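You operate a simulated robot arm through the tools that you are given. There is no shell and no other tool.

You are at the controls of a simulated two-armed robot. One attempt, no reset.

## Task
The small pump has stalled: restart it at flow 4 without the boost.
Fine: power off first; boost off, green outlet knob open and dial set before the power goes back on.

Only the result counts: the job must be done as asked and must still hold three seconds after the hand-in. Knocking over, shifting, dropping, spilling or breaking anything else fails it.

## Robot
Two 7-joint arms with two-finger parallel grippers on one trunk, on a base that drives. Base frame: it is fixed to the floor where the robot stands at the start and does not move with it; the origin is under the middle of the robot, x ahead of it, y to its left, z up. Units: m, degrees, N and s.
The left shoulder is at the start at [0.062, 0.197, 1.054], the right one opposite. With the tool pointing down near the work surface each hand reaches from about 0.32 to 0.72 m from the robot's upright axis, wherever it stands, measured 20 degrees to its own side. Places, roughly: black boost switch [-1.6, 2.2, 0.8]; black fuse [-1.75, 2.5, 0.75]; blue inlet knob [-1.5, 2.3, 0.8]; blue pair button [-1.6, 2.3, 0.8]; flow dial [-1.7, 2.5, 0.8]; green fuse [-1.75, 2.5, 0.75]; green outlet knob [-1.5, 2.2, 0.8]; grey fuse [-1.5, 2.5, 0.75]; grey set button [-1.6, 2.3, 0.8]; pump controller [-1.6, 2.4, 0.8]; red fuse [-1.75, 2.5, 0.75]; red power switch [-1.6, 2.4, 0.8]; small pump [-1.5, 2.1, 0.9]. Payload 1.57 kg a hand.
The tool frame of a hand sits at the grasp point between the pads (the TCP): z along the fingers, y along the line on which they close. The tips reach 0.03 m beyond it. The gripper opens to 0.11 m. The fingers are 0.024 m wide and 0.012 m thick; the gripper's body (0.048 by 0.112 m) begins 0.078 m behind the TCP.
Orientation is told as [roll, pitch, yaw] about the base's x, y, z axes, in that order, counted from this pose: with the fingers straight down and closing along the base's y, the tool's x points along the base's -x, its y along +y and its z along -z.

## Interface
- The arms move only by the tool move_arm. It takes "left_deltas", "right_deltas" or both (then of equal length, played together; a hand with none holds still); each is a list of rows, each a list of 7 numbers: the turn, a rotation vector about the tool's x, y, z in units of 45 degrees (1.0 is 45 degrees), then the shift along the tool's x, y, z in units of 400 mm (1.0 is 400 mm), then the finger opening in m, from 0 to 0.11. In form: [[wx, wy, wz, tx, ty, tz, jaw], ...]. A call has 1 to 20 rows; each row is the pose to reach, as a shift and turn from the pose commanded when the call began, along the tool's axes at that moment. A call with a number of a shift or a turn outside -1 to 1 is refused whole. Each row takes 0.2 s and may step no farther than 0.05 m and 8.6 degrees from the row before; otherwise, or with a gripper value out of range, the whole call is refused. A pose out of reach is approached as far as the arm can. The call stops where the force on the tool passes 90 N (or 10 N more than at its start, if that is more) or the arm is blocked; 0.2 s more then pass. Each finger travels about 0.072 m/s and halts on what it meets, pressing with about 37 N; the grip force reading is that of the motor and also rises with nothing between the fingers. The clock runs only during rows and for 0.2 s after the last one: add rows that repeat a pose to give the fingers time. It gives the time, the measured TCP pose, the force on the tool (base axes), the opening and the grip force at its end, in the units of the frame above (readings bear some noise), with the torque about the TCP (base axes, N m) and any sound that the robot's microphone picked up.
- Cameras (640 x 400 px; columns grow to the right, rows downward): "scene" is now at [0.1143, -0.0045, 1.6418]; the picture's right is [-0.05, -1.00, 0.00], its down [-0.73, 0.03, -0.69] and it looks along [0.69, -0.03, -0.73] (base axes); focal length 268 px, centre (320, 200). "left" rides on the left gripper at [0.07, -0.016, -0.141] in its tool frame; the picture's right is [0.23, 0.97, 0.00], its down [-0.85, 0.20, -0.48] and it looks along [-0.47, 0.11, 0.88] (tool axes); focal length 222 px, centre (320, 200). "right" rides on the right gripper at [0.07, 0.016, -0.141] in its tool frame; the picture's right is [-0.23, 0.97, 0.00], its down [-0.85, -0.20, -0.48] and it looks along [-0.47, -0.11, 0.88] (tool axes); focal length 222 px, centre (320, 200). There is no depth. A picture from a camera that has moved, and an enlarged one, comes with that camera's place and axes in the base frame and with its lens.
- get_image(camera): a new picture of that camera. The clock stands still meanwhile.
- move_column(by): slides the trunk up (or, below 0, down) by that many m; the arms and the scene camera ride with it, the base frame stays. It gives what a move gives, with no picture.
- roll_base(legs): drives the robot by 1 to 6 legs, each [ahead, left, turn to the left] in m, m and degrees, along the robot's own axes; the way and the turn of a leg run together, so that a leg with both is an arc; at most 1.5 m and 180 degrees a leg. The arms and the cameras ride along, it lands a little off, and it stops where it bumps. It gives what a move gives.
- turn_head(pan, tilt): turns the head with the scene camera to pan (to the left, within 86 degrees either way) and tilt (down, from -29 to 69), counted from straight ahead of the robot. It gives what a move gives.
- inspect(camera, box): a new picture of the part [left, top, right, bottom] of that camera's present view, enlarged. The clock stands still meanwhile.
- close_job(): hands the job in; it is judged then, once.

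Places have to be worked out from the pictures, the camera data and where the tool is seen. Open the grippers and draw the arms clear of the work before you hand the job in, unless the task says otherwise.

The tools are called after "Emit:" as a command line: name --argument value ..., lists and objects as JSON in quotes. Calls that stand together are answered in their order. move_arm: Moves the arms, as the interface text tells. Its arguments: {"type":"object","properties":{"left_deltas":{"type":"array"},"right_deltas":{"type":"array"}},"required":[]} The other tools are called the same way: move_column (by) slides the trunk up or down; roll_base (legs) drives the base; turn_head (pan, tilt) turns the head that bears the scene camera; get_image (camera) takes a picture; inspect (camera, box) takes an enlarged picture of a part of a camera's view; close_job () hands the job in.

At the start:

```text
clock: 0.0
left_tcp_pos: [0.4325, 0.2179, 1.0215]
left_tool_rot: [0.1, 0.2, 0.0]
left_wrist_force: [0.9, -0.5, 0.4]
left_wrist_torque: [0.03, 0.0, 0.0]
left_finger_gap: 0.1099
left_gripper_force: 0.1
right_tcp_pos: [0.4054, -0.1948, 1.1038]
right_tool_rot: [0.0, 0.0, -0.1]
right_wrist_force: [-0.4, -0.4, 0.2]
right_wrist_torque: [-0.03, 0.04, -0.02]
right_finger_gap: 0.11
right_gripper_force: 0.0
trunk travel left (down, up): [-0.65, 0.34]
robot x, y, heading: [-0.0005, 0.0003, -0.2]
head pan, tilt: [-2.7, 46.6]
```

scene: 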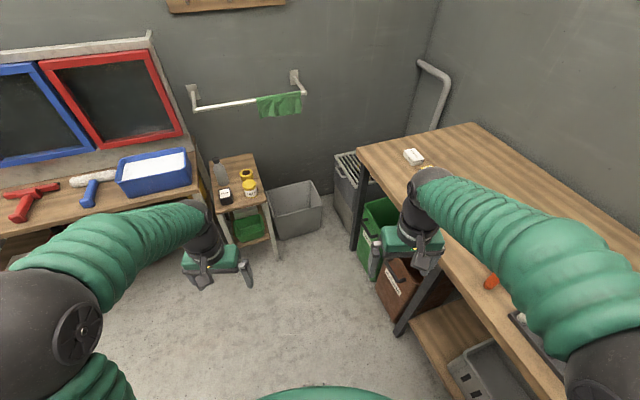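
right: 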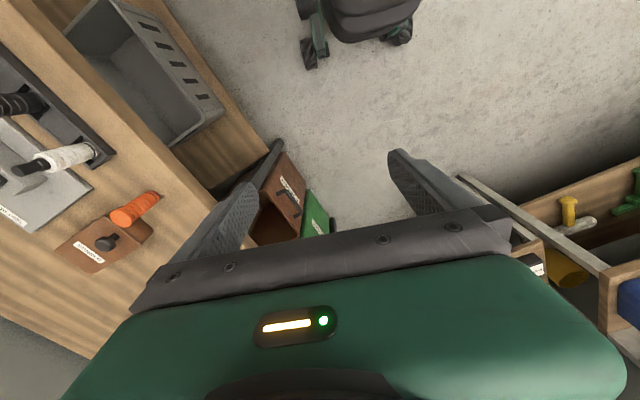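
left: 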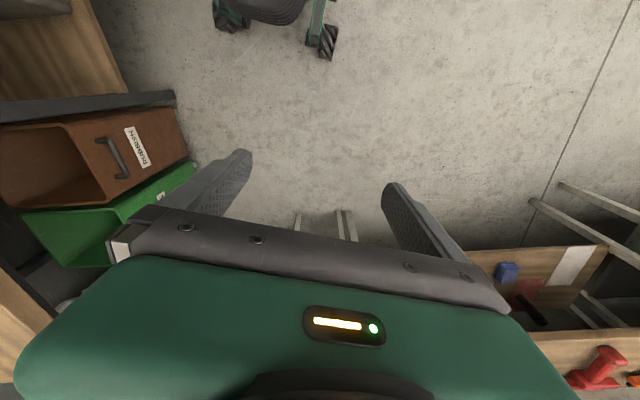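

The pump station lies behind and to the left of me; I turn the head left to see what stands in the way.

Emit:
turn_head --pan 86 --tilt 30

Emit:
get_image --camera "scene"

```text
clock: 1.6
left_tcp_pos: [0.4334, 0.2192, 1.0222]
left_tool_rot: [0.0, 0.1, 0.0]
left_wrist_force: [0.2, -0.2, -0.6]
left_wrist_torque: [-0.01, -0.02, 0.01]
left_finger_gap: 0.11
left_gripper_force: 0.1
right_tcp_pos: [0.4039, -0.1956, 1.1033]
right_tool_rot: [0.0, 0.0, 0.0]
right_wrist_force: [0.4, -0.2, 0.4]
right_wrist_torque: [-0.03, 0.01, 0.04]
right_finger_gap: 0.11
right_gripper_force: 0.0
trunk travel left (down, up): [-0.65, 0.34]
robot x, y, heading: [-0.0014, -0.0003, 0.1]
head pan, tilt: [85.9, 30.0]
```

```text
taken
camera scene: at [0.0408, 0.0896, 1.6668], right [1.0, -0.07, 0.0], down [-0.04, -0.5, -0.87], along [0.06, 0.86, -0.5], focal length 268 px, centre (320, 200)
```

scene: 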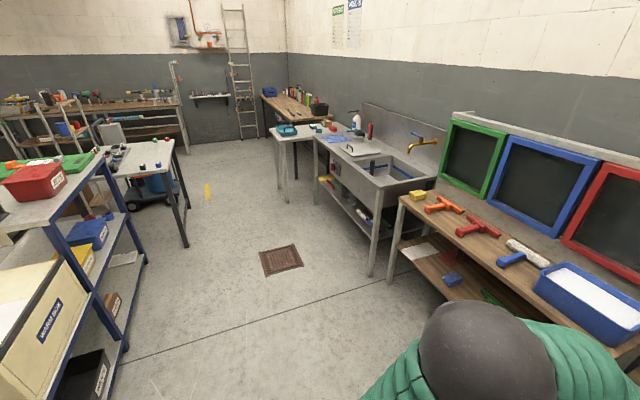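

The pump table appears as the one at the left with coloured knobs, beyond the blue shelf. I turn the robot left in place and look again.

Emit:
roll_base --legs '[[0, 0, 90]]'

Emit:
turn_head --pan 25 --tilt 25

Emit:
get_image --camera "scene"

```text
clock: 5.8
left_tcp_pos: [-0.2141, 0.4353, 1.0224]
left_tool_rot: [0.0, 0.0, 89.3]
left_wrist_force: [-0.5, 0.2, -0.3]
left_wrist_torque: [0.02, -0.04, -0.04]
left_finger_gap: 0.11
left_gripper_force: 0.2
right_tcp_pos: [0.2006, 0.4014, 1.1036]
right_tool_rot: [-0.1, 0.1, 89.4]
right_wrist_force: [0.2, -0.7, -0.2]
right_wrist_torque: [-0.03, -0.02, 0.02]
right_finger_gap: 0.11
right_gripper_force: 0.1
trunk travel left (down, up): [-0.65, 0.34]
robot x, y, heading: [0.0, 0.0001, 89.2]
head pan, tilt: [85.9, 30.0]
```

```text
clock: 7.1
left_tcp_pos: [-0.214, 0.4341, 1.0216]
left_tool_rot: [0.0, 0.0, 89.3]
left_wrist_force: [0.1, 0.7, 1.2]
left_wrist_torque: [-0.02, 0.01, 0.02]
left_finger_gap: 0.11
left_gripper_force: 0.0
right_tcp_pos: [0.2006, 0.4027, 1.1036]
right_tool_rot: [0.0, -0.1, 89.3]
right_wrist_force: [0.3, 0.0, 0.0]
right_wrist_torque: [0.02, 0.0, 0.03]
right_finger_gap: 0.1098
right_gripper_force: 0.1
trunk travel left (down, up): [-0.65, 0.34]
robot x, y, heading: [0.0017, 0.0007, 89.5]
head pan, tilt: [25.0, 25.0]
```

```text
taken
camera scene: at [-0.0362, 0.1161, 1.6746], right [0.91, 0.41, 0.0], down [0.17, -0.39, -0.91], along [-0.37, 0.82, -0.42], focal length 268 px, centre (320, 200)
```

scene: 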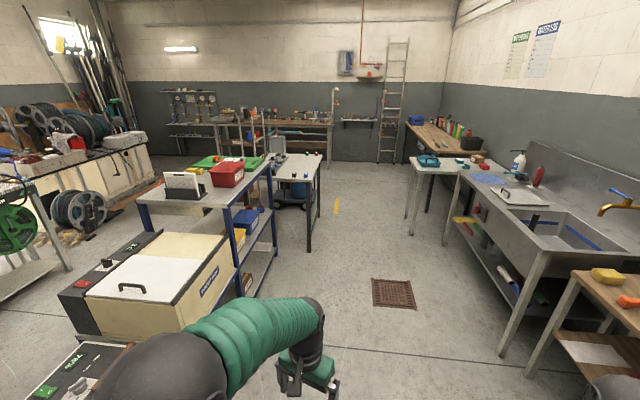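

The pump table shows just past the blue shelf, its right side open to the aisle. I enlarge that part.

Emit:
inspect --camera "scene" --box '[190, 100, 370, 260]'

```text
2.50 times, centred on (280, 180) of scene
camera zoom: at [-0.0362, 0.1161, 1.6746], right [0.91, 0.41, 0.0], down [0.17, -0.39, -0.91], along [-0.37, 0.82, -0.42], focal length 669 px, centre (420, 250)
```

zoom: 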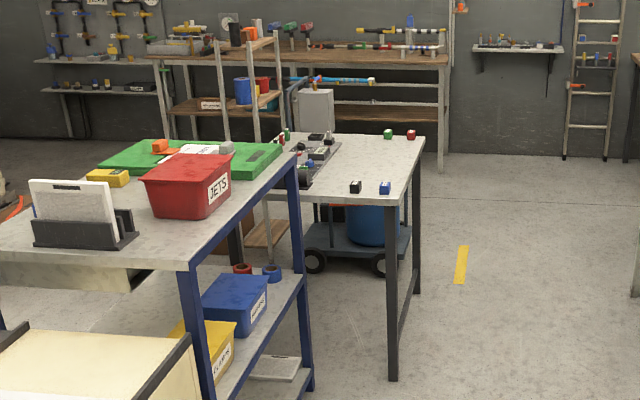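

The controller sits on the right-hand part of the table behind the shelf, about (-1.6, 2.45). I drive ahead up the aisle, slightly left, and look again.

Emit:
roll_base --legs '[[1.45, 0.35, 0]]'

Emit:
turn_head --pan 50 --tilt 35

Emit:
get_image --camera "scene"

```text
clock: 14.6
left_tcp_pos: [-0.5109, 1.9059, 1.0221]
left_tool_rot: [0.0, 0.1, 87.4]
left_wrist_force: [0.1, 0.4, 1.1]
left_wrist_torque: [0.01, -0.01, -0.02]
left_finger_gap: 0.11
left_gripper_force: 0.0
right_tcp_pos: [-0.1001, 1.859, 1.1051]
right_tool_rot: [0.0, 0.0, 87.4]
right_wrist_force: [-0.3, 0.1, 0.4]
right_wrist_torque: [-0.01, 0.03, 0.0]
right_finger_gap: 0.1101
right_gripper_force: 0.1
trunk travel left (down, up): [-0.65, 0.34]
robot x, y, heading: [-0.3121, 1.4624, 87.2]
head pan, tilt: [25.0, 25.0]
```

```text
clock: 15.4
left_tcp_pos: [-0.5118, 1.9046, 1.0222]
left_tool_rot: [0.0, -0.1, 87.3]
left_wrist_force: [-0.6, -0.6, 0.1]
left_wrist_torque: [0.02, -0.04, 0.01]
left_finger_gap: 0.1101
left_gripper_force: 0.0
right_tcp_pos: [-0.0986, 1.8585, 1.1041]
right_tool_rot: [0.0, 0.0, 87.3]
right_wrist_force: [-0.3, 0.2, -0.2]
right_wrist_torque: [-0.01, 0.0, -0.02]
right_finger_gap: 0.11
right_gripper_force: 0.1
trunk travel left (down, up): [-0.65, 0.34]
robot x, y, heading: [-0.3143, 1.4623, 87.3]
head pan, tilt: [50.0, 35.0]
```

```text
taken
camera scene: at [-0.3745, 1.556, 1.6589], right [0.68, 0.74, 0.0], down [0.42, -0.39, -0.82], along [-0.6, 0.55, -0.57], focal length 268 px, centre (320, 200)
```

scene: 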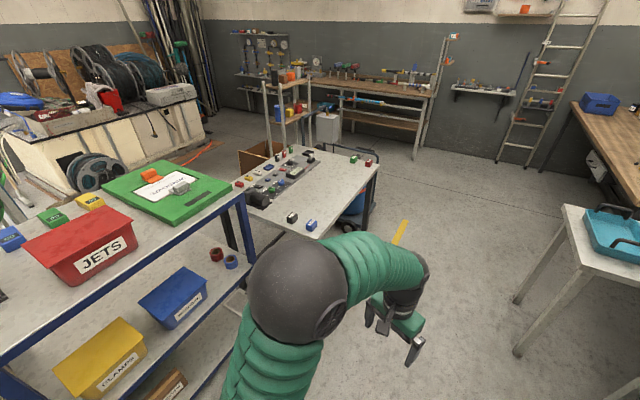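

Emit:
inspect --camera "scene" --box '[215, 130, 395, 250]'

```text
3.33 times, centred on (305, 190) of scene
camera zoom: at [-0.3745, 1.556, 1.6589], right [0.68, 0.74, 0.0], down [0.42, -0.39, -0.82], along [-0.6, 0.55, -0.57], focal length 892 px, centre (370, 233)
```

zoom: 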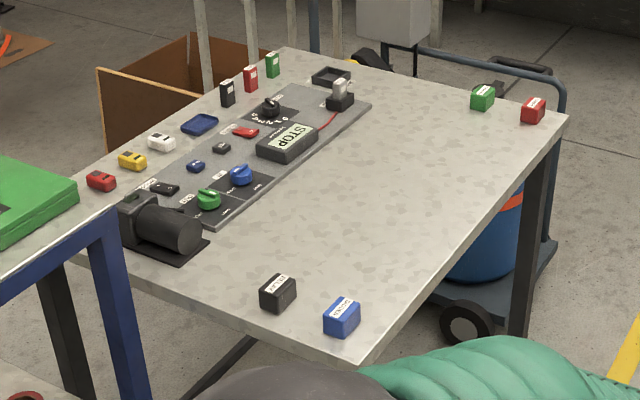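

The controller lies along the far-left edge of the table, labels facing the aisle. I look down at my own base to judge how close I can come.

Emit:
turn_head --pan 0 --tilt 69

Emit:
get_image --camera "scene"

Emit:
get_image --camera "left"

Emit:
turn_head --pan 75 --tilt 69

Emit:
get_image --camera "scene"

```text
clock: 16.6
left_tcp_pos: [-0.5107, 1.9058, 1.0227]
left_tool_rot: [0.0, -0.1, 87.4]
left_wrist_force: [-0.5, -0.9, 0.0]
left_wrist_torque: [-0.04, 0.0, 0.0]
left_finger_gap: 0.11
left_gripper_force: 0.2
right_tcp_pos: [-0.1, 1.8594, 1.1049]
right_tool_rot: [0.0, 0.0, 87.4]
right_wrist_force: [-0.6, 0.5, 0.3]
right_wrist_torque: [-0.02, -0.02, -0.02]
right_finger_gap: 0.1102
right_gripper_force: 0.1
trunk travel left (down, up): [-0.65, 0.34]
robot x, y, heading: [-0.3118, 1.4655, 87.5]
head pan, tilt: [0.0, 68.8]
```

```text
taken
camera scene: at [-0.3071, 1.5523, 1.6153], right [1.0, -0.04, 0.0], down [-0.04, -0.93, -0.36], along [0.02, 0.36, -0.93], focal length 268 px, centre (320, 200)
```

scene: 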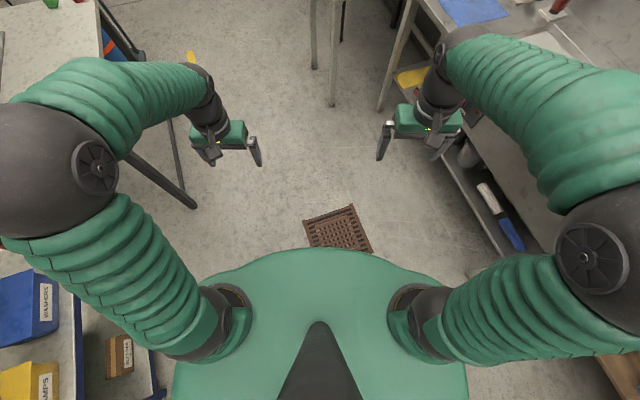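

```text
taken
camera left: at [-0.4975, 1.8347, 1.1643], right [-0.98, -0.18, 0.0], down [-0.16, 0.86, 0.48], along [-0.09, 0.47, -0.88], focal length 222 px, centre (320, 200)
```

left: 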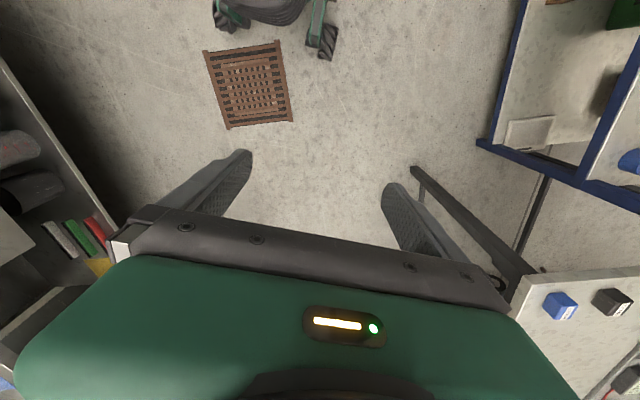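

```text
clock: 18.1
left_tcp_pos: [-0.5115, 1.9042, 1.0224]
left_tool_rot: [-0.1, -0.2, 87.4]
left_wrist_force: [-0.4, -0.1, 0.2]
left_wrist_torque: [0.01, 0.01, -0.01]
left_finger_gap: 0.1098
left_gripper_force: 0.1
right_tcp_pos: [-0.0996, 1.8585, 1.1047]
right_tool_rot: [0.0, 0.0, 87.3]
right_wrist_force: [-0.3, 0.8, 0.3]
right_wrist_torque: [0.0, 0.01, 0.01]
right_finger_gap: 0.1102
right_gripper_force: 0.0
trunk travel left (down, up): [-0.65, 0.34]
robot x, y, heading: [-0.3108, 1.4648, 87.4]
head pan, tilt: [75.0, 68.8]
```

```text
taken
camera scene: at [-0.363, 1.5133, 1.6153], right [0.3, 0.95, 0.0], down [0.89, -0.28, -0.36], along [-0.35, 0.11, -0.93], focal length 268 px, centre (320, 200)
```

scene: 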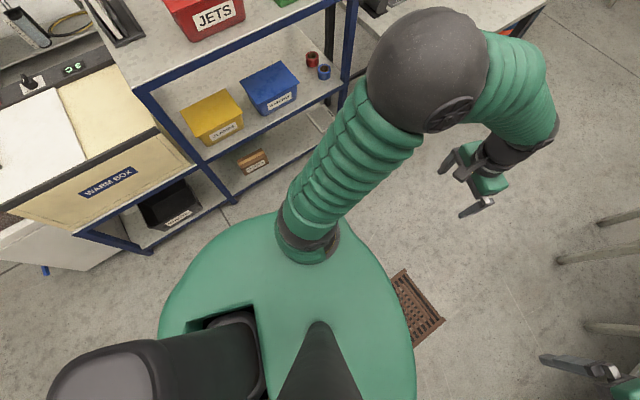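

My base has casters reaching about 0.25 m ahead of the axis. I'll rotate here to face the table's aisle edge squarely (heading ~198), then slide right alongside it, checking midway.

Emit:
roll_base --legs '[[0, 0, 111]]'

Emit:
turn_head --pan -45 --tilt 40

Emit:
get_image --camera "scene"

Emit:
get_image --camera "right"

```text
clock: 23.2
left_tcp_pos: [-0.6405, 1.1094, 1.0228]
left_tool_rot: [0.0, -0.1, -159.6]
left_wrist_force: [-0.2, 0.8, 0.7]
left_wrist_torque: [-0.03, 0.02, -0.04]
left_finger_gap: 0.1101
left_gripper_force: 0.0
right_tcp_pos: [-0.7581, 1.5059, 1.1042]
right_tool_rot: [0.0, 0.0, -159.5]
right_wrist_force: [-0.5, -0.8, -0.3]
right_wrist_torque: [0.02, 0.02, -0.01]
right_finger_gap: 0.1098
right_gripper_force: 0.0
trunk travel left (down, up): [-0.65, 0.34]
robot x, y, heading: [-0.3146, 1.4632, -159.7]
head pan, tilt: [75.0, 68.8]
```

```text
clock: 25.2
left_tcp_pos: [-0.6392, 1.1088, 1.0236]
left_tool_rot: [0.0, -0.2, -159.5]
left_wrist_force: [0.2, 0.4, 0.4]
left_wrist_torque: [0.04, 0.0, -0.01]
left_finger_gap: 0.1098
left_gripper_force: 0.1
right_tcp_pos: [-0.7566, 1.5063, 1.1054]
right_tool_rot: [-0.1, -0.1, -159.6]
right_wrist_force: [-0.7, -0.7, -0.3]
right_wrist_torque: [-0.01, -0.01, 0.01]
right_finger_gap: 0.11
right_gripper_force: 0.0
trunk travel left (down, up): [-0.65, 0.34]
robot x, y, heading: [-0.3138, 1.4628, -159.7]
head pan, tilt: [-45.0, 40.0]
```

```text
taken
camera scene: at [-0.4191, 1.4873, 1.6513], right [0.42, 0.91, 0.0], down [0.59, -0.27, -0.77], along [-0.7, 0.32, -0.64], focal length 268 px, centre (320, 200)
```

scene: 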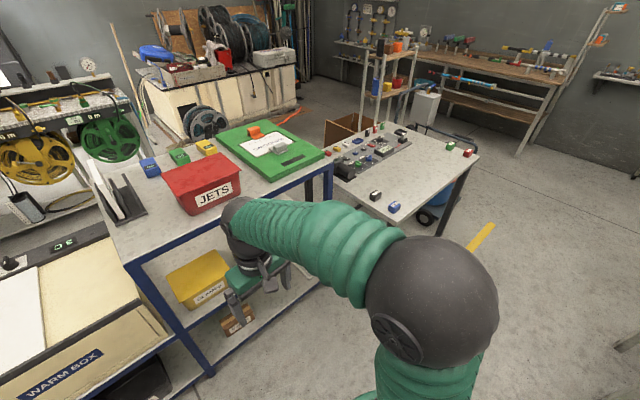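

```text
taken
camera right: at [-0.6866, 1.5164, 1.2465], right [0.13, -0.99, 0.0], down [-0.87, -0.11, 0.48], along [-0.48, -0.06, -0.88], focal length 222 px, centre (320, 200)
```

right: 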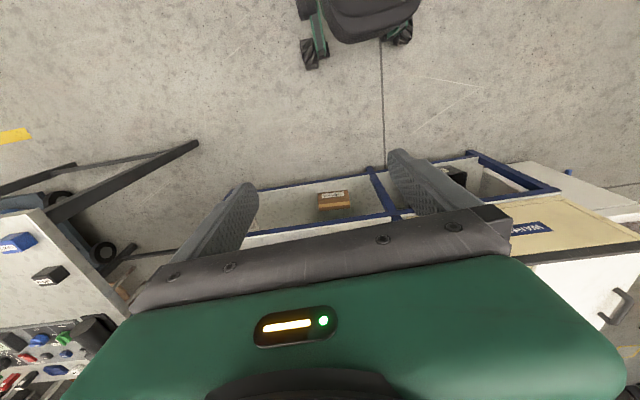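

Emit:
inspect --camera "right" --box '[0, 110, 240, 260]'

Emit:
inspect --camera "scene" --box '[320, 110, 500, 230]'

Emit:
inspect --camera "right" --box '[260, 0, 460, 100]'

```text
2.67 times, centred on (120, 185) of right
camera zoom: at [-0.6866, 1.5164, 1.2465], right [0.13, -0.99, 0.0], down [-0.87, -0.11, 0.48], along [-0.48, -0.06, -0.88], focal length 592 px, centre (853, 240)
```

zoom: 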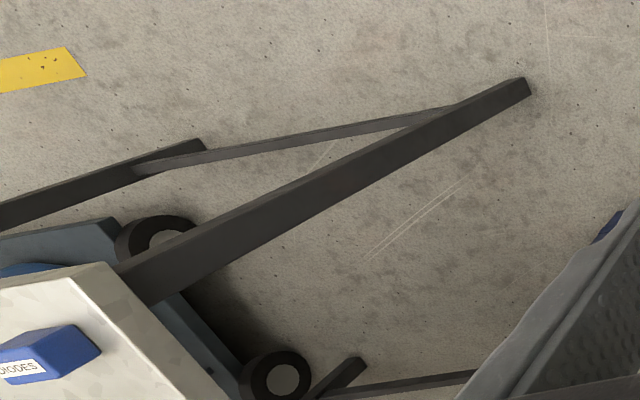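

```text
3.33 times, centred on (410, 170) of scene
camera zoom: at [-0.4191, 1.4873, 1.6513], right [0.42, 0.91, 0.0], down [0.59, -0.27, -0.77], along [-0.7, 0.32, -0.64], focal length 892 px, centre (20, 300)
```

zoom: 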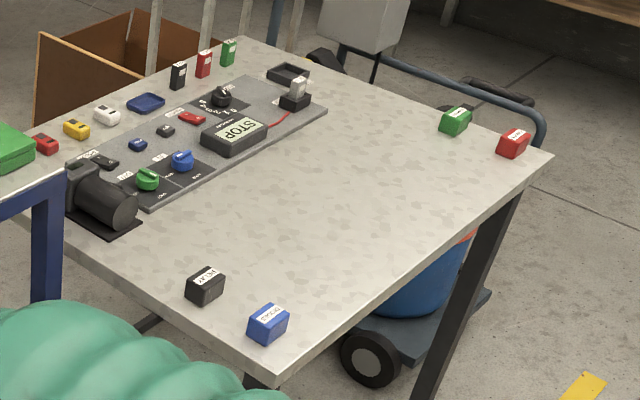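

```text
3.20 times, centred on (360, 50) of right
camera zoom: at [-0.6866, 1.5164, 1.2465], right [0.13, -0.99, 0.0], down [-0.87, -0.11, 0.48], along [-0.48, -0.06, -0.88], focal length 711 px, centre (192, 680)
```

zoom: 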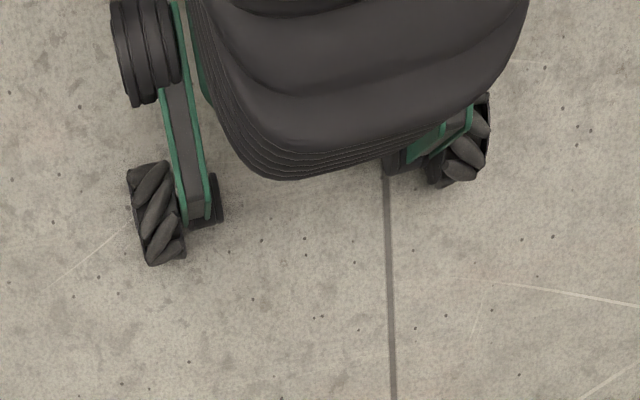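

The table edge runs from (-1.08, 2.19) towards (-1.37, 3.07); facing it squarely is heading about -161.4. I slide right to stand in front of it, axis about 0.5 m from the edge.

Emit:
roll_base --legs '[[-0.03, -1.27, -1.7]]'

Emit:
turn_head --pan 0 --tilt 45

Emit:
get_image --camera "scene"

Emit:
get_image --camera "left"

Emit:
get_image --camera "right"

```text
clock: 31.5
left_tcp_pos: [-1.0432, 2.3041, 1.0227]
left_tool_rot: [-0.1, -0.1, -160.9]
left_wrist_force: [-1.1, -0.3, -0.2]
left_wrist_torque: [0.03, 0.02, 0.02]
left_finger_gap: 0.11
left_gripper_force: 0.0
right_tcp_pos: [-1.1523, 2.7056, 1.1047]
right_tool_rot: [-0.1, -0.1, -160.9]
right_wrist_force: [-0.8, 0.3, -0.5]
right_wrist_torque: [0.02, 0.03, 0.01]
right_finger_gap: 0.1101
right_gripper_force: 0.1
trunk travel left (down, up): [-0.65, 0.34]
robot x, y, heading: [-0.7078, 2.6522, -161.0]
head pan, tilt: [-45.0, 40.0]
```

```text
clock: 32.7
left_tcp_pos: [-1.0434, 2.3056, 1.0237]
left_tool_rot: [-0.1, -0.1, -160.9]
left_wrist_force: [-0.7, -0.2, 0.2]
left_wrist_torque: [0.02, 0.0, 0.0]
left_finger_gap: 0.11
left_gripper_force: 0.1
right_tcp_pos: [-1.1523, 2.706, 1.1067]
right_tool_rot: [0.0, 0.0, -160.9]
right_wrist_force: [-1.1, 0.6, 0.4]
right_wrist_torque: [0.01, 0.01, 0.0]
right_finger_gap: 0.1102
right_gripper_force: 0.0
trunk travel left (down, up): [-0.65, 0.34]
robot x, y, heading: [-0.7071, 2.6534, -160.6]
head pan, tilt: [0.0, 45.0]
```

```text
taken
camera scene: at [-0.8148, 2.6151, 1.6441], right [-0.33, 0.95, 0.0], down [0.67, 0.23, -0.71], along [-0.67, -0.23, -0.71], focal length 268 px, centre (320, 200)
```

scene: 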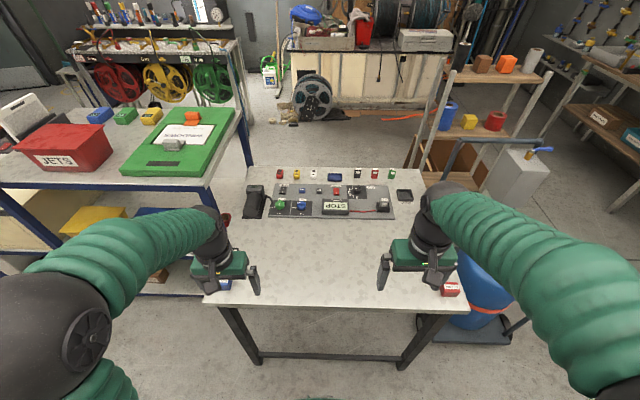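

```text
taken
camera left: at [-0.9812, 2.3449, 1.1648], right [0.53, -0.85, 0.0], down [-0.74, -0.47, 0.48], along [-0.41, -0.26, -0.88], focal length 222 px, centre (320, 200)
```

left: 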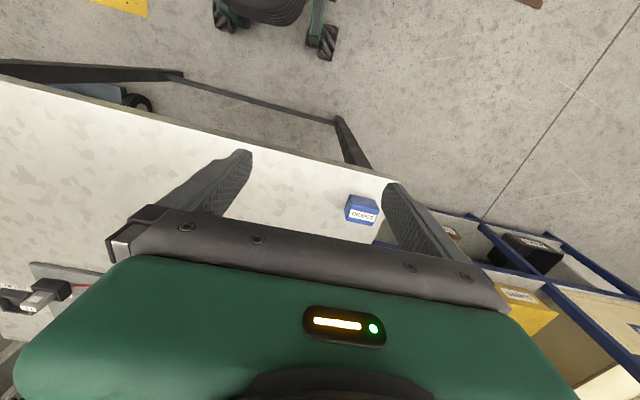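

```text
taken
camera right: at [-1.0805, 2.7143, 1.2467], right [0.1, -0.99, 0.0], down [-0.87, -0.09, 0.48], along [-0.48, -0.05, -0.88], focal length 222 px, centre (320, 200)
```

right: 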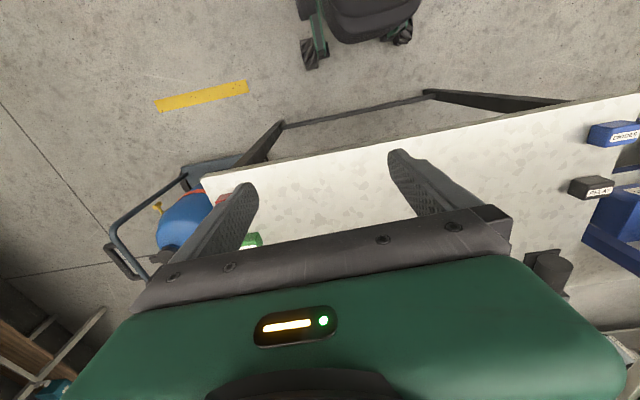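

I face the table squarely. I enlarge the controller to read its switches, knobs and dial.

Emit:
inspect --camera "scene" --box '[235, 160, 345, 225]'

Emit:
inspect --camera "scene" --box '[315, 160, 425, 225]'

```text
5.82 times, centred on (290, 192) of scene
camera zoom: at [-0.8148, 2.6151, 1.6441], right [-0.33, 0.95, 0.0], down [0.67, 0.23, -0.71], along [-0.67, -0.23, -0.71], focal length 1557 px, centre (494, 244)
```

zoom: 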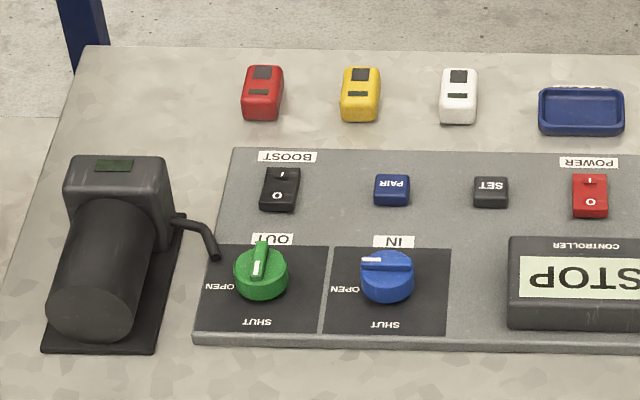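

```text
5.82 times, centred on (370, 192) of scene
camera zoom: at [-0.8148, 2.6151, 1.6441], right [-0.33, 0.95, 0.0], down [0.67, 0.23, -0.71], along [-0.67, -0.23, -0.71], focal length 1557 px, centre (29, 244)
```

zoom: 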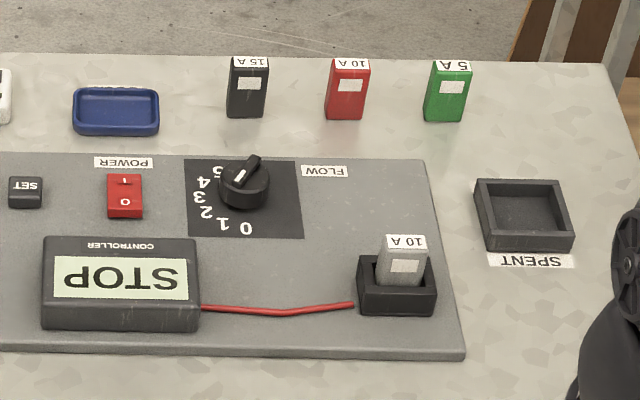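

The labels face the other side: each knob's OPEN is to my left, SHUT towards me, OUT/IN names on the far side; green points to SHUT, blue to OPEN. Switch O ends are nearest me. I move up to the edge, axis about 0.31 m from it.

Emit:
roll_base --legs '[[0.19, 0, 0]]'

Emit:
get_image --camera "scene"

Emit:
get_image --camera "left"

Emit:
get_image --camera "right"

```text
clock: 34.2
left_tcp_pos: [-1.2205, 2.2451, 1.0244]
left_tool_rot: [0.0, -0.3, -160.9]
left_wrist_force: [-0.4, -0.9, 0.2]
left_wrist_torque: [0.01, 0.01, 0.02]
left_finger_gap: 0.1099
left_gripper_force: 0.1
right_tcp_pos: [-1.3281, 2.6462, 1.1067]
right_tool_rot: [-0.1, -0.2, -160.8]
right_wrist_force: [0.2, -0.4, 0.7]
right_wrist_torque: [0.0, 0.0, 0.01]
right_finger_gap: 0.11
right_gripper_force: 0.1
trunk travel left (down, up): [-0.65, 0.34]
robot x, y, heading: [-0.891, 2.5944, -161.0]
head pan, tilt: [0.0, 45.0]
```

```text
taken
camera scene: at [-0.9898, 2.5546, 1.6444], right [-0.33, 0.94, 0.0], down [0.67, 0.23, -0.71], along [-0.67, -0.23, -0.71], focal length 268 px, centre (320, 200)
```

scene: 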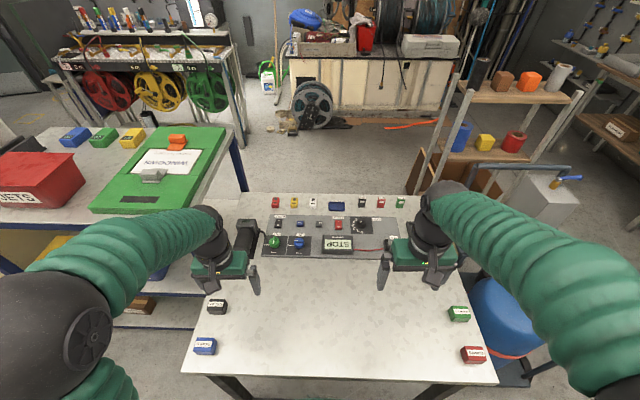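

```text
taken
camera left: at [-1.158, 2.2839, 1.1655], right [0.53, -0.85, 0.0], down [-0.74, -0.47, 0.48], along [-0.41, -0.26, -0.88], focal length 222 px, centre (320, 200)
```

left: 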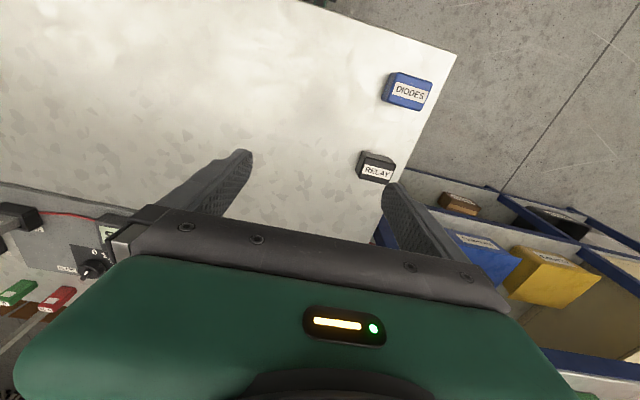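

```text
taken
camera right: at [-1.257, 2.6534, 1.2476], right [0.1, -0.99, 0.0], down [-0.87, -0.09, 0.48], along [-0.48, -0.05, -0.88], focal length 222 px, centre (320, 200)
```

right: 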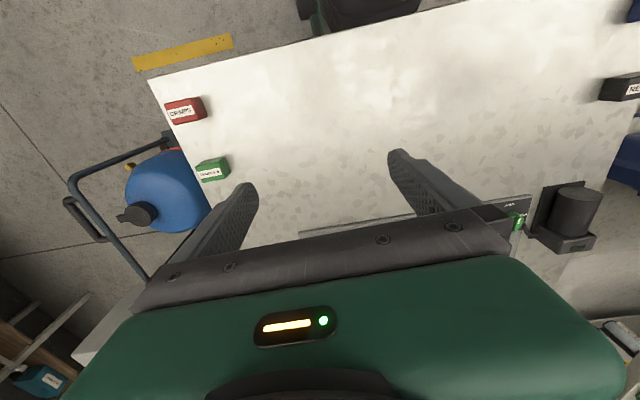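

I'm at the edge (axis ~0.28 m from it) without a bump. I enlarge the controls from here to find the exact positions and switch states.

Emit:
inspect --camera "scene" --box '[255, 205, 325, 255]'

Emit:
inspect --camera "scene" --box '[315, 205, 385, 255]'

```text
8.00 times, centred on (290, 230) of scene
camera zoom: at [-0.9898, 2.5546, 1.6444], right [-0.33, 0.94, 0.0], down [0.67, 0.23, -0.71], along [-0.67, -0.23, -0.71], focal length 2141 px, centre (560, -40)
```

zoom: 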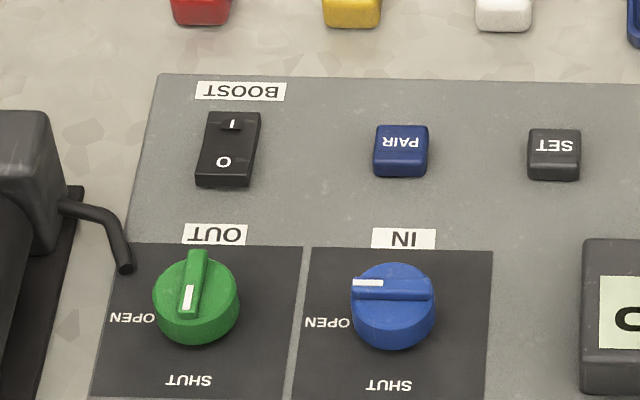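

```text
8.00 times, centred on (350, 230) of scene
camera zoom: at [-0.9898, 2.5546, 1.6444], right [-0.33, 0.94, 0.0], down [0.67, 0.23, -0.71], along [-0.67, -0.23, -0.71], focal length 2141 px, centre (80, -40)
```

zoom: 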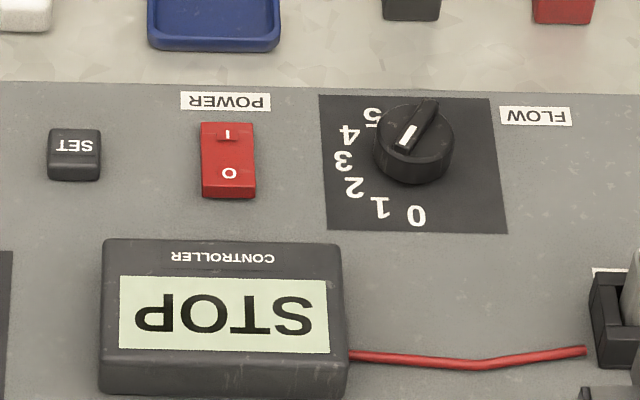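

The parallax between head and hand cameras puts the table top at z≈0.80, so the controls are 0.69–0.80 m ahead of the axis. Power switch and dial are for the right hand, boost and green knob for the left. I take the right hand, closed and tilted 35° forward, to hover above the red switch's O end.

Emit:
move_arm --right_deltas '[[0, -0.078, 0, -0.091, 0.031, 0.042, 0.08], [0, -0.156, 0, -0.182, 0.062, 0.084, 0.06], [0, -0.233, 0, -0.273, 0.093, 0.126, 0.04], [0, -0.311, 0, -0.365, 0.124, 0.168, 0.02], [0, -0.389, 0, -0.456, 0.155, 0.21, 0.0], [0, -0.467, 0, -0.547, 0.186, 0.252, 0.0], [0, -0.545, 0, -0.638, 0.217, 0.294, 0.0], [0, -0.622, 0, -0.729, 0.248, 0.336, 0.0], [0, -0.7, 0, -0.82, 0.279, 0.378, 0.0], [0, -0.778, 0, -0.9115, 0.31, 0.42, 0.0], [0, -0.778, 0, -0.9115, 0.31, 0.42, 0.0], [0, -0.778, 0, -0.9115, 0.31, 0.42, 0.0]]'

Emit:
get_image --camera "scene"

Emit:
get_image --camera "right"

```text
clock: 36.8
left_tcp_pos: [-1.2207, 2.244, 1.0232]
left_tool_rot: [0.0, -0.2, -160.8]
left_wrist_force: [-0.2, 0.2, -0.5]
left_wrist_torque: [-0.03, 0.01, -0.03]
left_finger_gap: 0.1101
left_gripper_force: 0.1
right_tcp_pos: [-1.636, 2.4067, 0.9386]
right_tool_rot: [0.0, -35.3, -160.9]
right_wrist_force: [-0.5, 0.2, -0.1]
right_wrist_torque: [0.02, -0.01, -0.01]
right_finger_gap: 0.0
right_gripper_force: 21.8
trunk travel left (down, up): [-0.65, 0.34]
robot x, y, heading: [-0.8867, 2.5928, -160.8]
head pan, tilt: [0.0, 45.0]
```

```text
taken
camera scene: at [-0.9946, 2.5522, 1.644], right [-0.33, 0.94, 0.0], down [0.67, 0.23, -0.71], along [-0.67, -0.23, -0.71], focal length 268 px, centre (320, 200)
```

scene: 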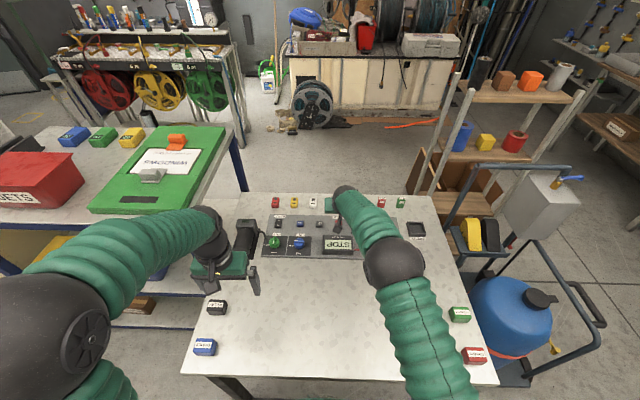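

```text
taken
camera right: at [-1.4998, 2.4365, 1.0139], right [0.14, -0.98, 0.13], down [-0.46, 0.05, 0.88], along [-0.87, -0.19, -0.45], focal length 222 px, centre (320, 200)
```

right: 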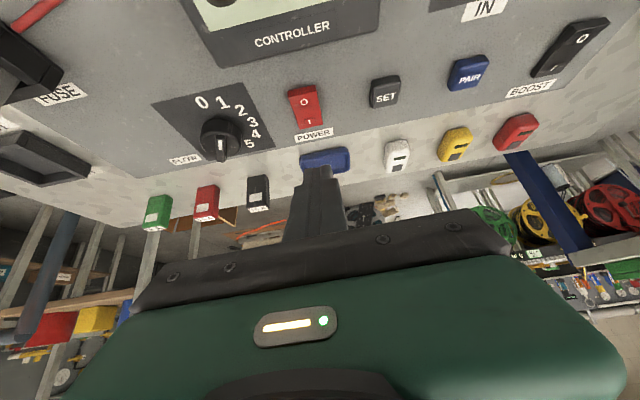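

The hand reached the hover pose. Its camera sees the switches close by; I enlarge to read the rocker states and dial.

Emit:
inspect --camera "right" --box '[150, 60, 350, 180]'

Emit:
inspect --camera "right" --box '[430, 0, 640, 130]'

```text
3.20 times, centred on (250, 120) of right
camera zoom: at [-1.4998, 2.4365, 1.0139], right [0.14, -0.98, 0.13], down [-0.46, 0.05, 0.88], along [-0.87, -0.19, -0.45], focal length 711 px, centre (544, 456)
```

zoom: 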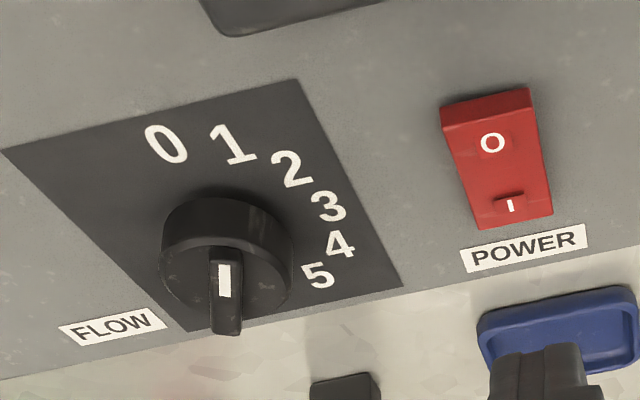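

```text
3.05 times, centred on (535, 65) of right
camera zoom: at [-1.4998, 2.4365, 1.0139], right [0.14, -0.98, 0.13], down [-0.46, 0.05, 0.88], along [-0.87, -0.19, -0.45], focal length 677 px, centre (-335, 611)
```

zoom: 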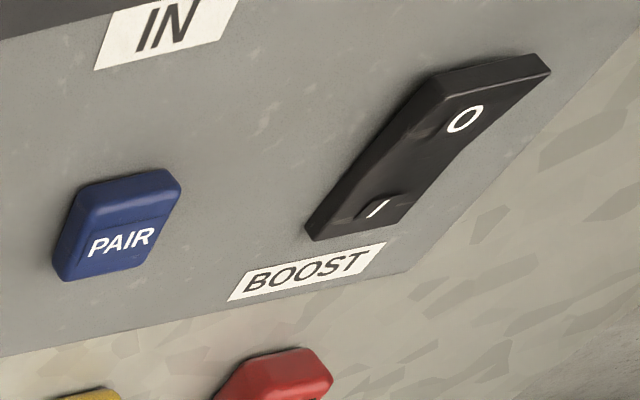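

Both rockers have their I end down: power and boost are both on; the dial points past 5/away or near 1 (to be checked later). The red O end is just ahead of the TCP and about 0.10 m below. I lower the fingers 60 mm first.

Emit:
move_arm --right_deltas '[[0, 0, 0, 0.0232, 0, 0.0295, 0], [0, 0, 0, 0.0464, 0, 0.059, 0], [0, 0, 0, 0.0696, 0, 0.0886, 0], [0, 0, 0, 0.0928, 0, 0.1181, 0]]'

Emit:
get_image --camera "right"

Emit:
inspect --camera "right" --box '[220, 80, 420, 240]'

```text
clock: 37.8
left_tcp_pos: [-1.2217, 2.2435, 1.0234]
left_tool_rot: [0.0, -0.1, -160.9]
left_wrist_force: [-0.6, -0.1, 1.3]
left_wrist_torque: [0.01, 0.0, 0.01]
left_finger_gap: 0.1102
left_gripper_force: 0.2
right_tcp_pos: [-1.6334, 2.4091, 0.8793]
right_tool_rot: [0.0, -35.2, -160.9]
right_wrist_force: [-0.5, -0.3, -0.1]
right_wrist_torque: [0.0, 0.01, 0.03]
right_finger_gap: 0.0
right_gripper_force: 21.3
trunk travel left (down, up): [-0.65, 0.34]
robot x, y, heading: [-0.8853, 2.5875, -161.0]
head pan, tilt: [0.0, 45.0]
```

```text
taken
camera right: at [-1.4969, 2.4386, 0.9548], right [0.14, -0.98, 0.13], down [-0.46, 0.05, 0.88], along [-0.87, -0.19, -0.45], focal length 222 px, centre (320, 200)
```

right: 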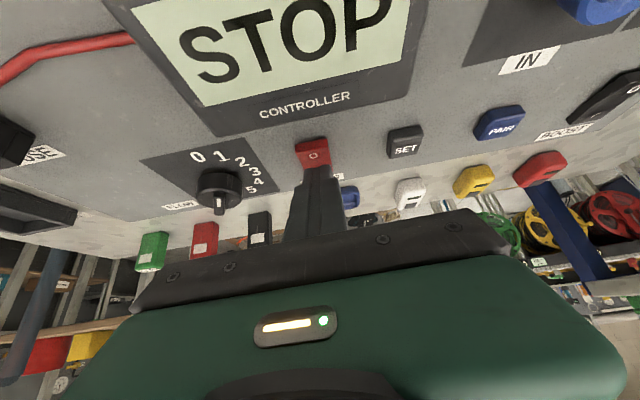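

```text
2.50 times, centred on (320, 160) of right
camera zoom: at [-1.4969, 2.4386, 0.9548], right [0.14, -0.98, 0.13], down [-0.46, 0.05, 0.88], along [-0.87, -0.19, -0.45], focal length 555 px, centre (320, 300)
```

zoom: 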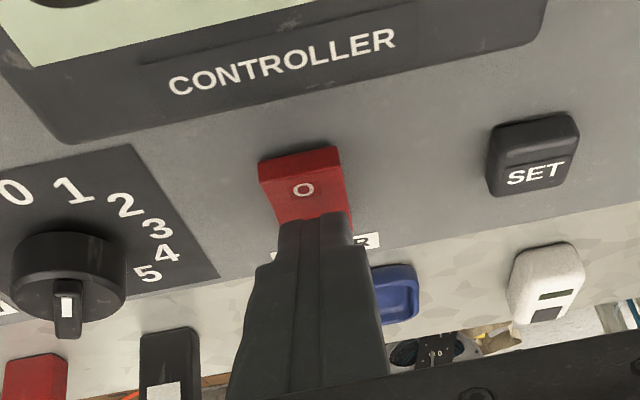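

The fingertip hangs about 10 mm above the red O end, well aligned. I press down in 2 mm rows, watching force and sound.

Emit:
move_arm --right_deltas '[[0, 0, 0, 0.0015, -0.0075, 0.006, 0], [0, 0, 0, 0.0044, -0.0075, 0.0102, 0], [0, 0, 0, 0.0073, -0.0075, 0.0143, 0], [0, 0, 0, 0.0102, -0.0075, 0.0184, 0], [0, 0, 0, 0.0131, -0.0075, 0.0224, 0], [0, 0, 0, 0.016, -0.0075, 0.0265, 0], [0, 0, 0, 0.0188, -0.0075, 0.0306, 0]]'

Emit:
inspect --camera "right" --box '[220, 80, 420, 240]'

```text
clock: 39.4
left_tcp_pos: [-1.2172, 2.2443, 1.0246]
left_tool_rot: [-0.1, -0.4, -160.9]
left_wrist_force: [0.1, 0.3, -0.5]
left_wrist_torque: [-0.01, 0.01, 0.03]
left_finger_gap: 0.1102
left_gripper_force: 0.0
right_tcp_pos: [-1.6338, 2.4103, 0.8721]
right_tool_rot: [0.0, -36.0, -160.8]
right_wrist_force: [2.0, 0.4, 29.3]
right_wrist_torque: [-0.03, 0.15, -0.33]
right_finger_gap: 0.0002
right_gripper_force: 21.3
trunk travel left (down, up): [-0.65, 0.34]
robot x, y, heading: [-0.8861, 2.5913, -161.0]
head pan, tilt: [0.0, 45.0]
```

```text
2.50 times, centred on (320, 160) of right
camera zoom: at [-1.4968, 2.4416, 0.9455], right [0.15, -0.98, 0.13], down [-0.45, 0.05, 0.89], along [-0.88, -0.19, -0.44], focal length 555 px, centre (320, 300)
```

zoom: 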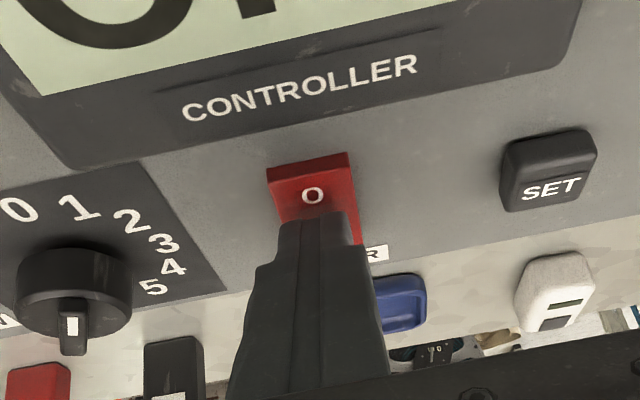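

Contact at 29 N but just past the O towards the pivot, no click. I lift, shift 9 mm nearer to me and press again a bit deeper.

Emit:
move_arm --right_deltas '[[0, 0, 0, -0.0145, 0, -0.0204, 0], [0, 0, 0, 0.0039, 0, -0.0334, 0], [0, 0, 0, 0.0112, 0, -0.0232, 0], [0, 0, 0, 0.0184, 0, -0.013, 0], [0, 0, 0, 0.0227, 0, -0.0069, 0], [0, 0, 0, 0.0271, 0, -0.0008, 0], [0, 0, 0, 0.0314, 0, 0.0054, 0], [0, 0, 0, 0.0314, 0, 0.0054, 0]]'

Emit:
inspect --camera "right" --box '[220, 80, 420, 240]'

```text
clock: 41.2
left_tcp_pos: [-1.2146, 2.249, 1.0273]
left_tool_rot: [0.1, -0.6, -160.9]
left_wrist_force: [-0.1, 0.7, 0.5]
left_wrist_torque: [0.01, -0.02, -0.02]
left_finger_gap: 0.1102
left_gripper_force: 0.0
right_tcp_pos: [-1.6251, 2.4158, 0.8699]
right_tool_rot: [0.3, -36.6, -161.0]
right_wrist_force: [-3.0, 11.2, 51.8]
right_wrist_torque: [0.17, 0.51, -0.02]
right_finger_gap: 0.0001
right_gripper_force: 21.3
trunk travel left (down, up): [-0.65, 0.34]
robot x, y, heading: [-0.8871, 2.5934, -160.7]
head pan, tilt: [0.0, 45.0]
```

```text
2.50 times, centred on (320, 160) of right
camera zoom: at [-1.4871, 2.4469, 0.9422], right [0.15, -0.98, 0.14], down [-0.45, 0.06, 0.89], along [-0.88, -0.19, -0.43], focal length 555 px, centre (320, 300)
```

zoom: 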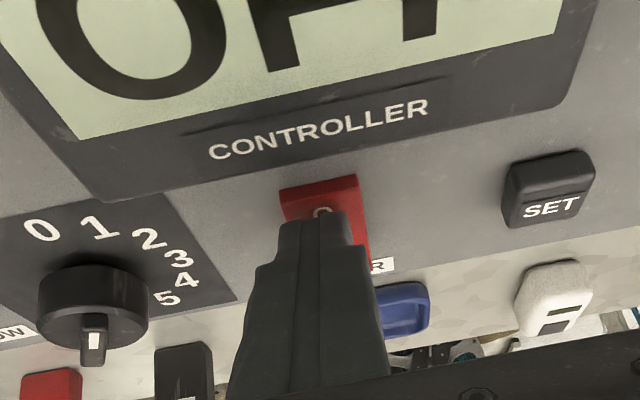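

Emit:
get_image --camera "right"

Emit:
inspect --camera "scene" --box '[255, 200, 395, 260]'

```text
taken
camera right: at [-1.4871, 2.4469, 0.9422], right [0.15, -0.98, 0.14], down [-0.45, 0.06, 0.89], along [-0.88, -0.19, -0.43], focal length 222 px, centre (320, 200)
```

right: 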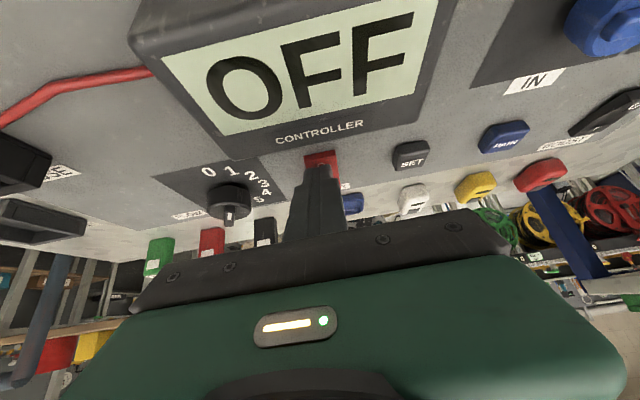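

```text
4.57 times, centred on (325, 230) of scene
camera zoom: at [-0.9813, 2.5591, 1.6455], right [-0.33, 0.95, 0.0], down [0.66, 0.23, -0.71], along [-0.67, -0.23, -0.7], focal length 1223 px, centre (297, 63)
```

zoom: 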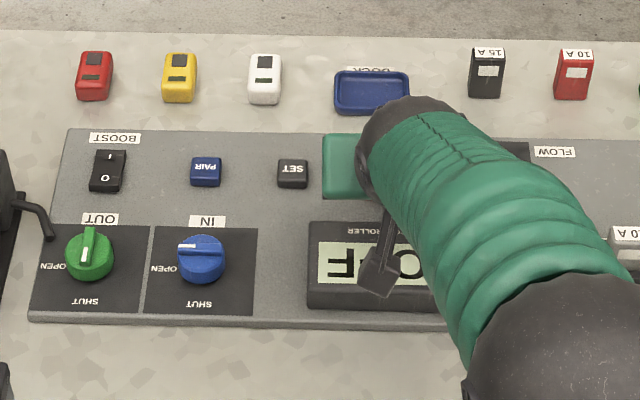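

The display now reads OFF: power is off. I lift straight up and go across to hover over the flow dial with the fingers opening.

Emit:
move_arm --right_deltas '[[0, 0, 0, -0.0506, 0, -0.0714, 0], [0, 0, 0, -0.1012, 0, -0.1428, 0], [0, 0, 0, -0.115, -0.075, -0.133, 0.03], [0, 0, 0, -0.128, -0.15, -0.123, 0.05], [0, 0, 0, -0.142, -0.225, -0.1139, 0.07], [0, 0, 0, -0.142, -0.225, -0.1139, 0.07], [0, 0, 0, -0.142, -0.225, -0.1139, 0.07]]'

Emit:
get_image --camera "right"

Emit:
inspect --camera "right" --box '[220, 60, 460, 220]'

Emit:
inspect --camera "scene" --box '[255, 205, 395, 255]'

```text
clock: 42.8
left_tcp_pos: [-1.2223, 2.2423, 1.0225]
left_tool_rot: [0.0, 0.0, -160.9]
left_wrist_force: [0.2, 0.3, 0.5]
left_wrist_torque: [0.0, 0.01, -0.01]
left_finger_gap: 0.1099
left_gripper_force: 0.1
right_tcp_pos: [-1.6747, 2.4929, 0.9251]
right_tool_rot: [-0.1, -35.1, -160.8]
right_wrist_force: [-1.1, 0.1, 0.3]
right_wrist_torque: [-0.01, -0.03, -0.03]
right_finger_gap: 0.0701
right_gripper_force: 0.1
trunk travel left (down, up): [-0.65, 0.34]
robot x, y, heading: [-0.8863, 2.592, -161.4]
head pan, tilt: [0.0, 45.0]
```

```text
taken
camera right: at [-1.5384, 2.5225, 1.0006], right [0.14, -0.98, 0.13], down [-0.47, 0.05, 0.88], along [-0.87, -0.19, -0.45], focal length 222 px, centre (320, 200)
```

right: 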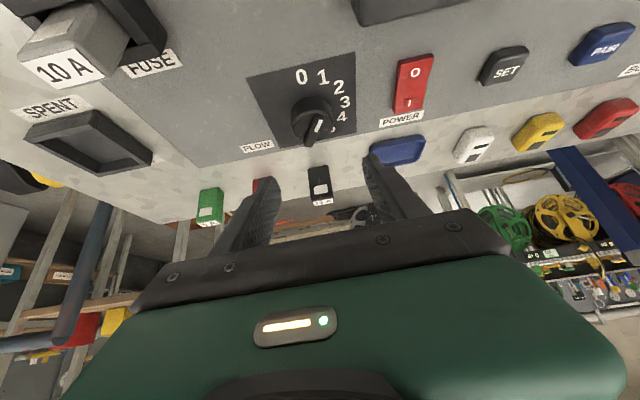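

```text
2.50 times, centred on (340, 140) of right
camera zoom: at [-1.5384, 2.5225, 1.0006], right [0.14, -0.98, 0.13], down [-0.47, 0.05, 0.88], along [-0.87, -0.19, -0.45], focal length 555 px, centre (270, 350)
```

zoom: 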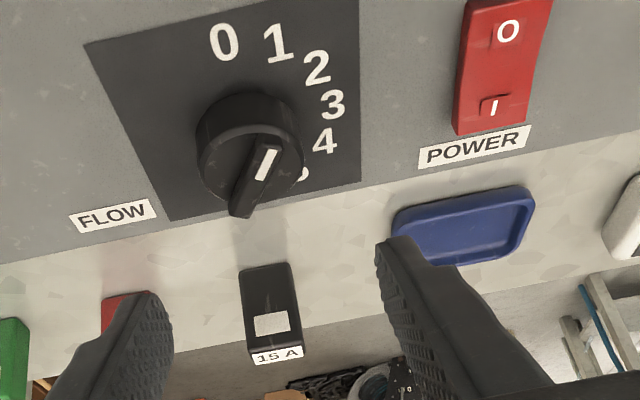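

```text
4.57 times, centred on (325, 230) of scene
camera zoom: at [-0.9957, 2.5512, 1.6439], right [-0.33, 0.94, 0.0], down [0.67, 0.23, -0.7], along [-0.67, -0.23, -0.71], focal length 1223 px, centre (297, 63)
```

zoom: 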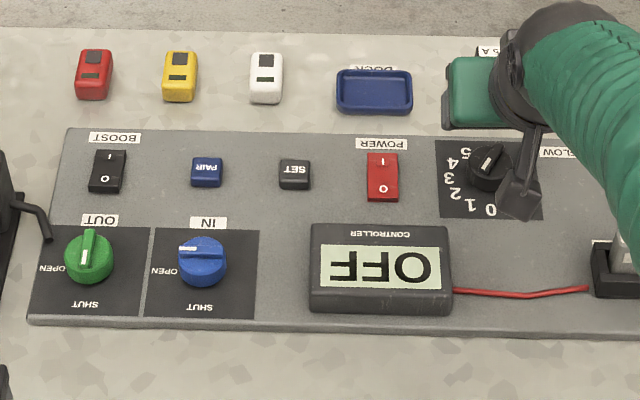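

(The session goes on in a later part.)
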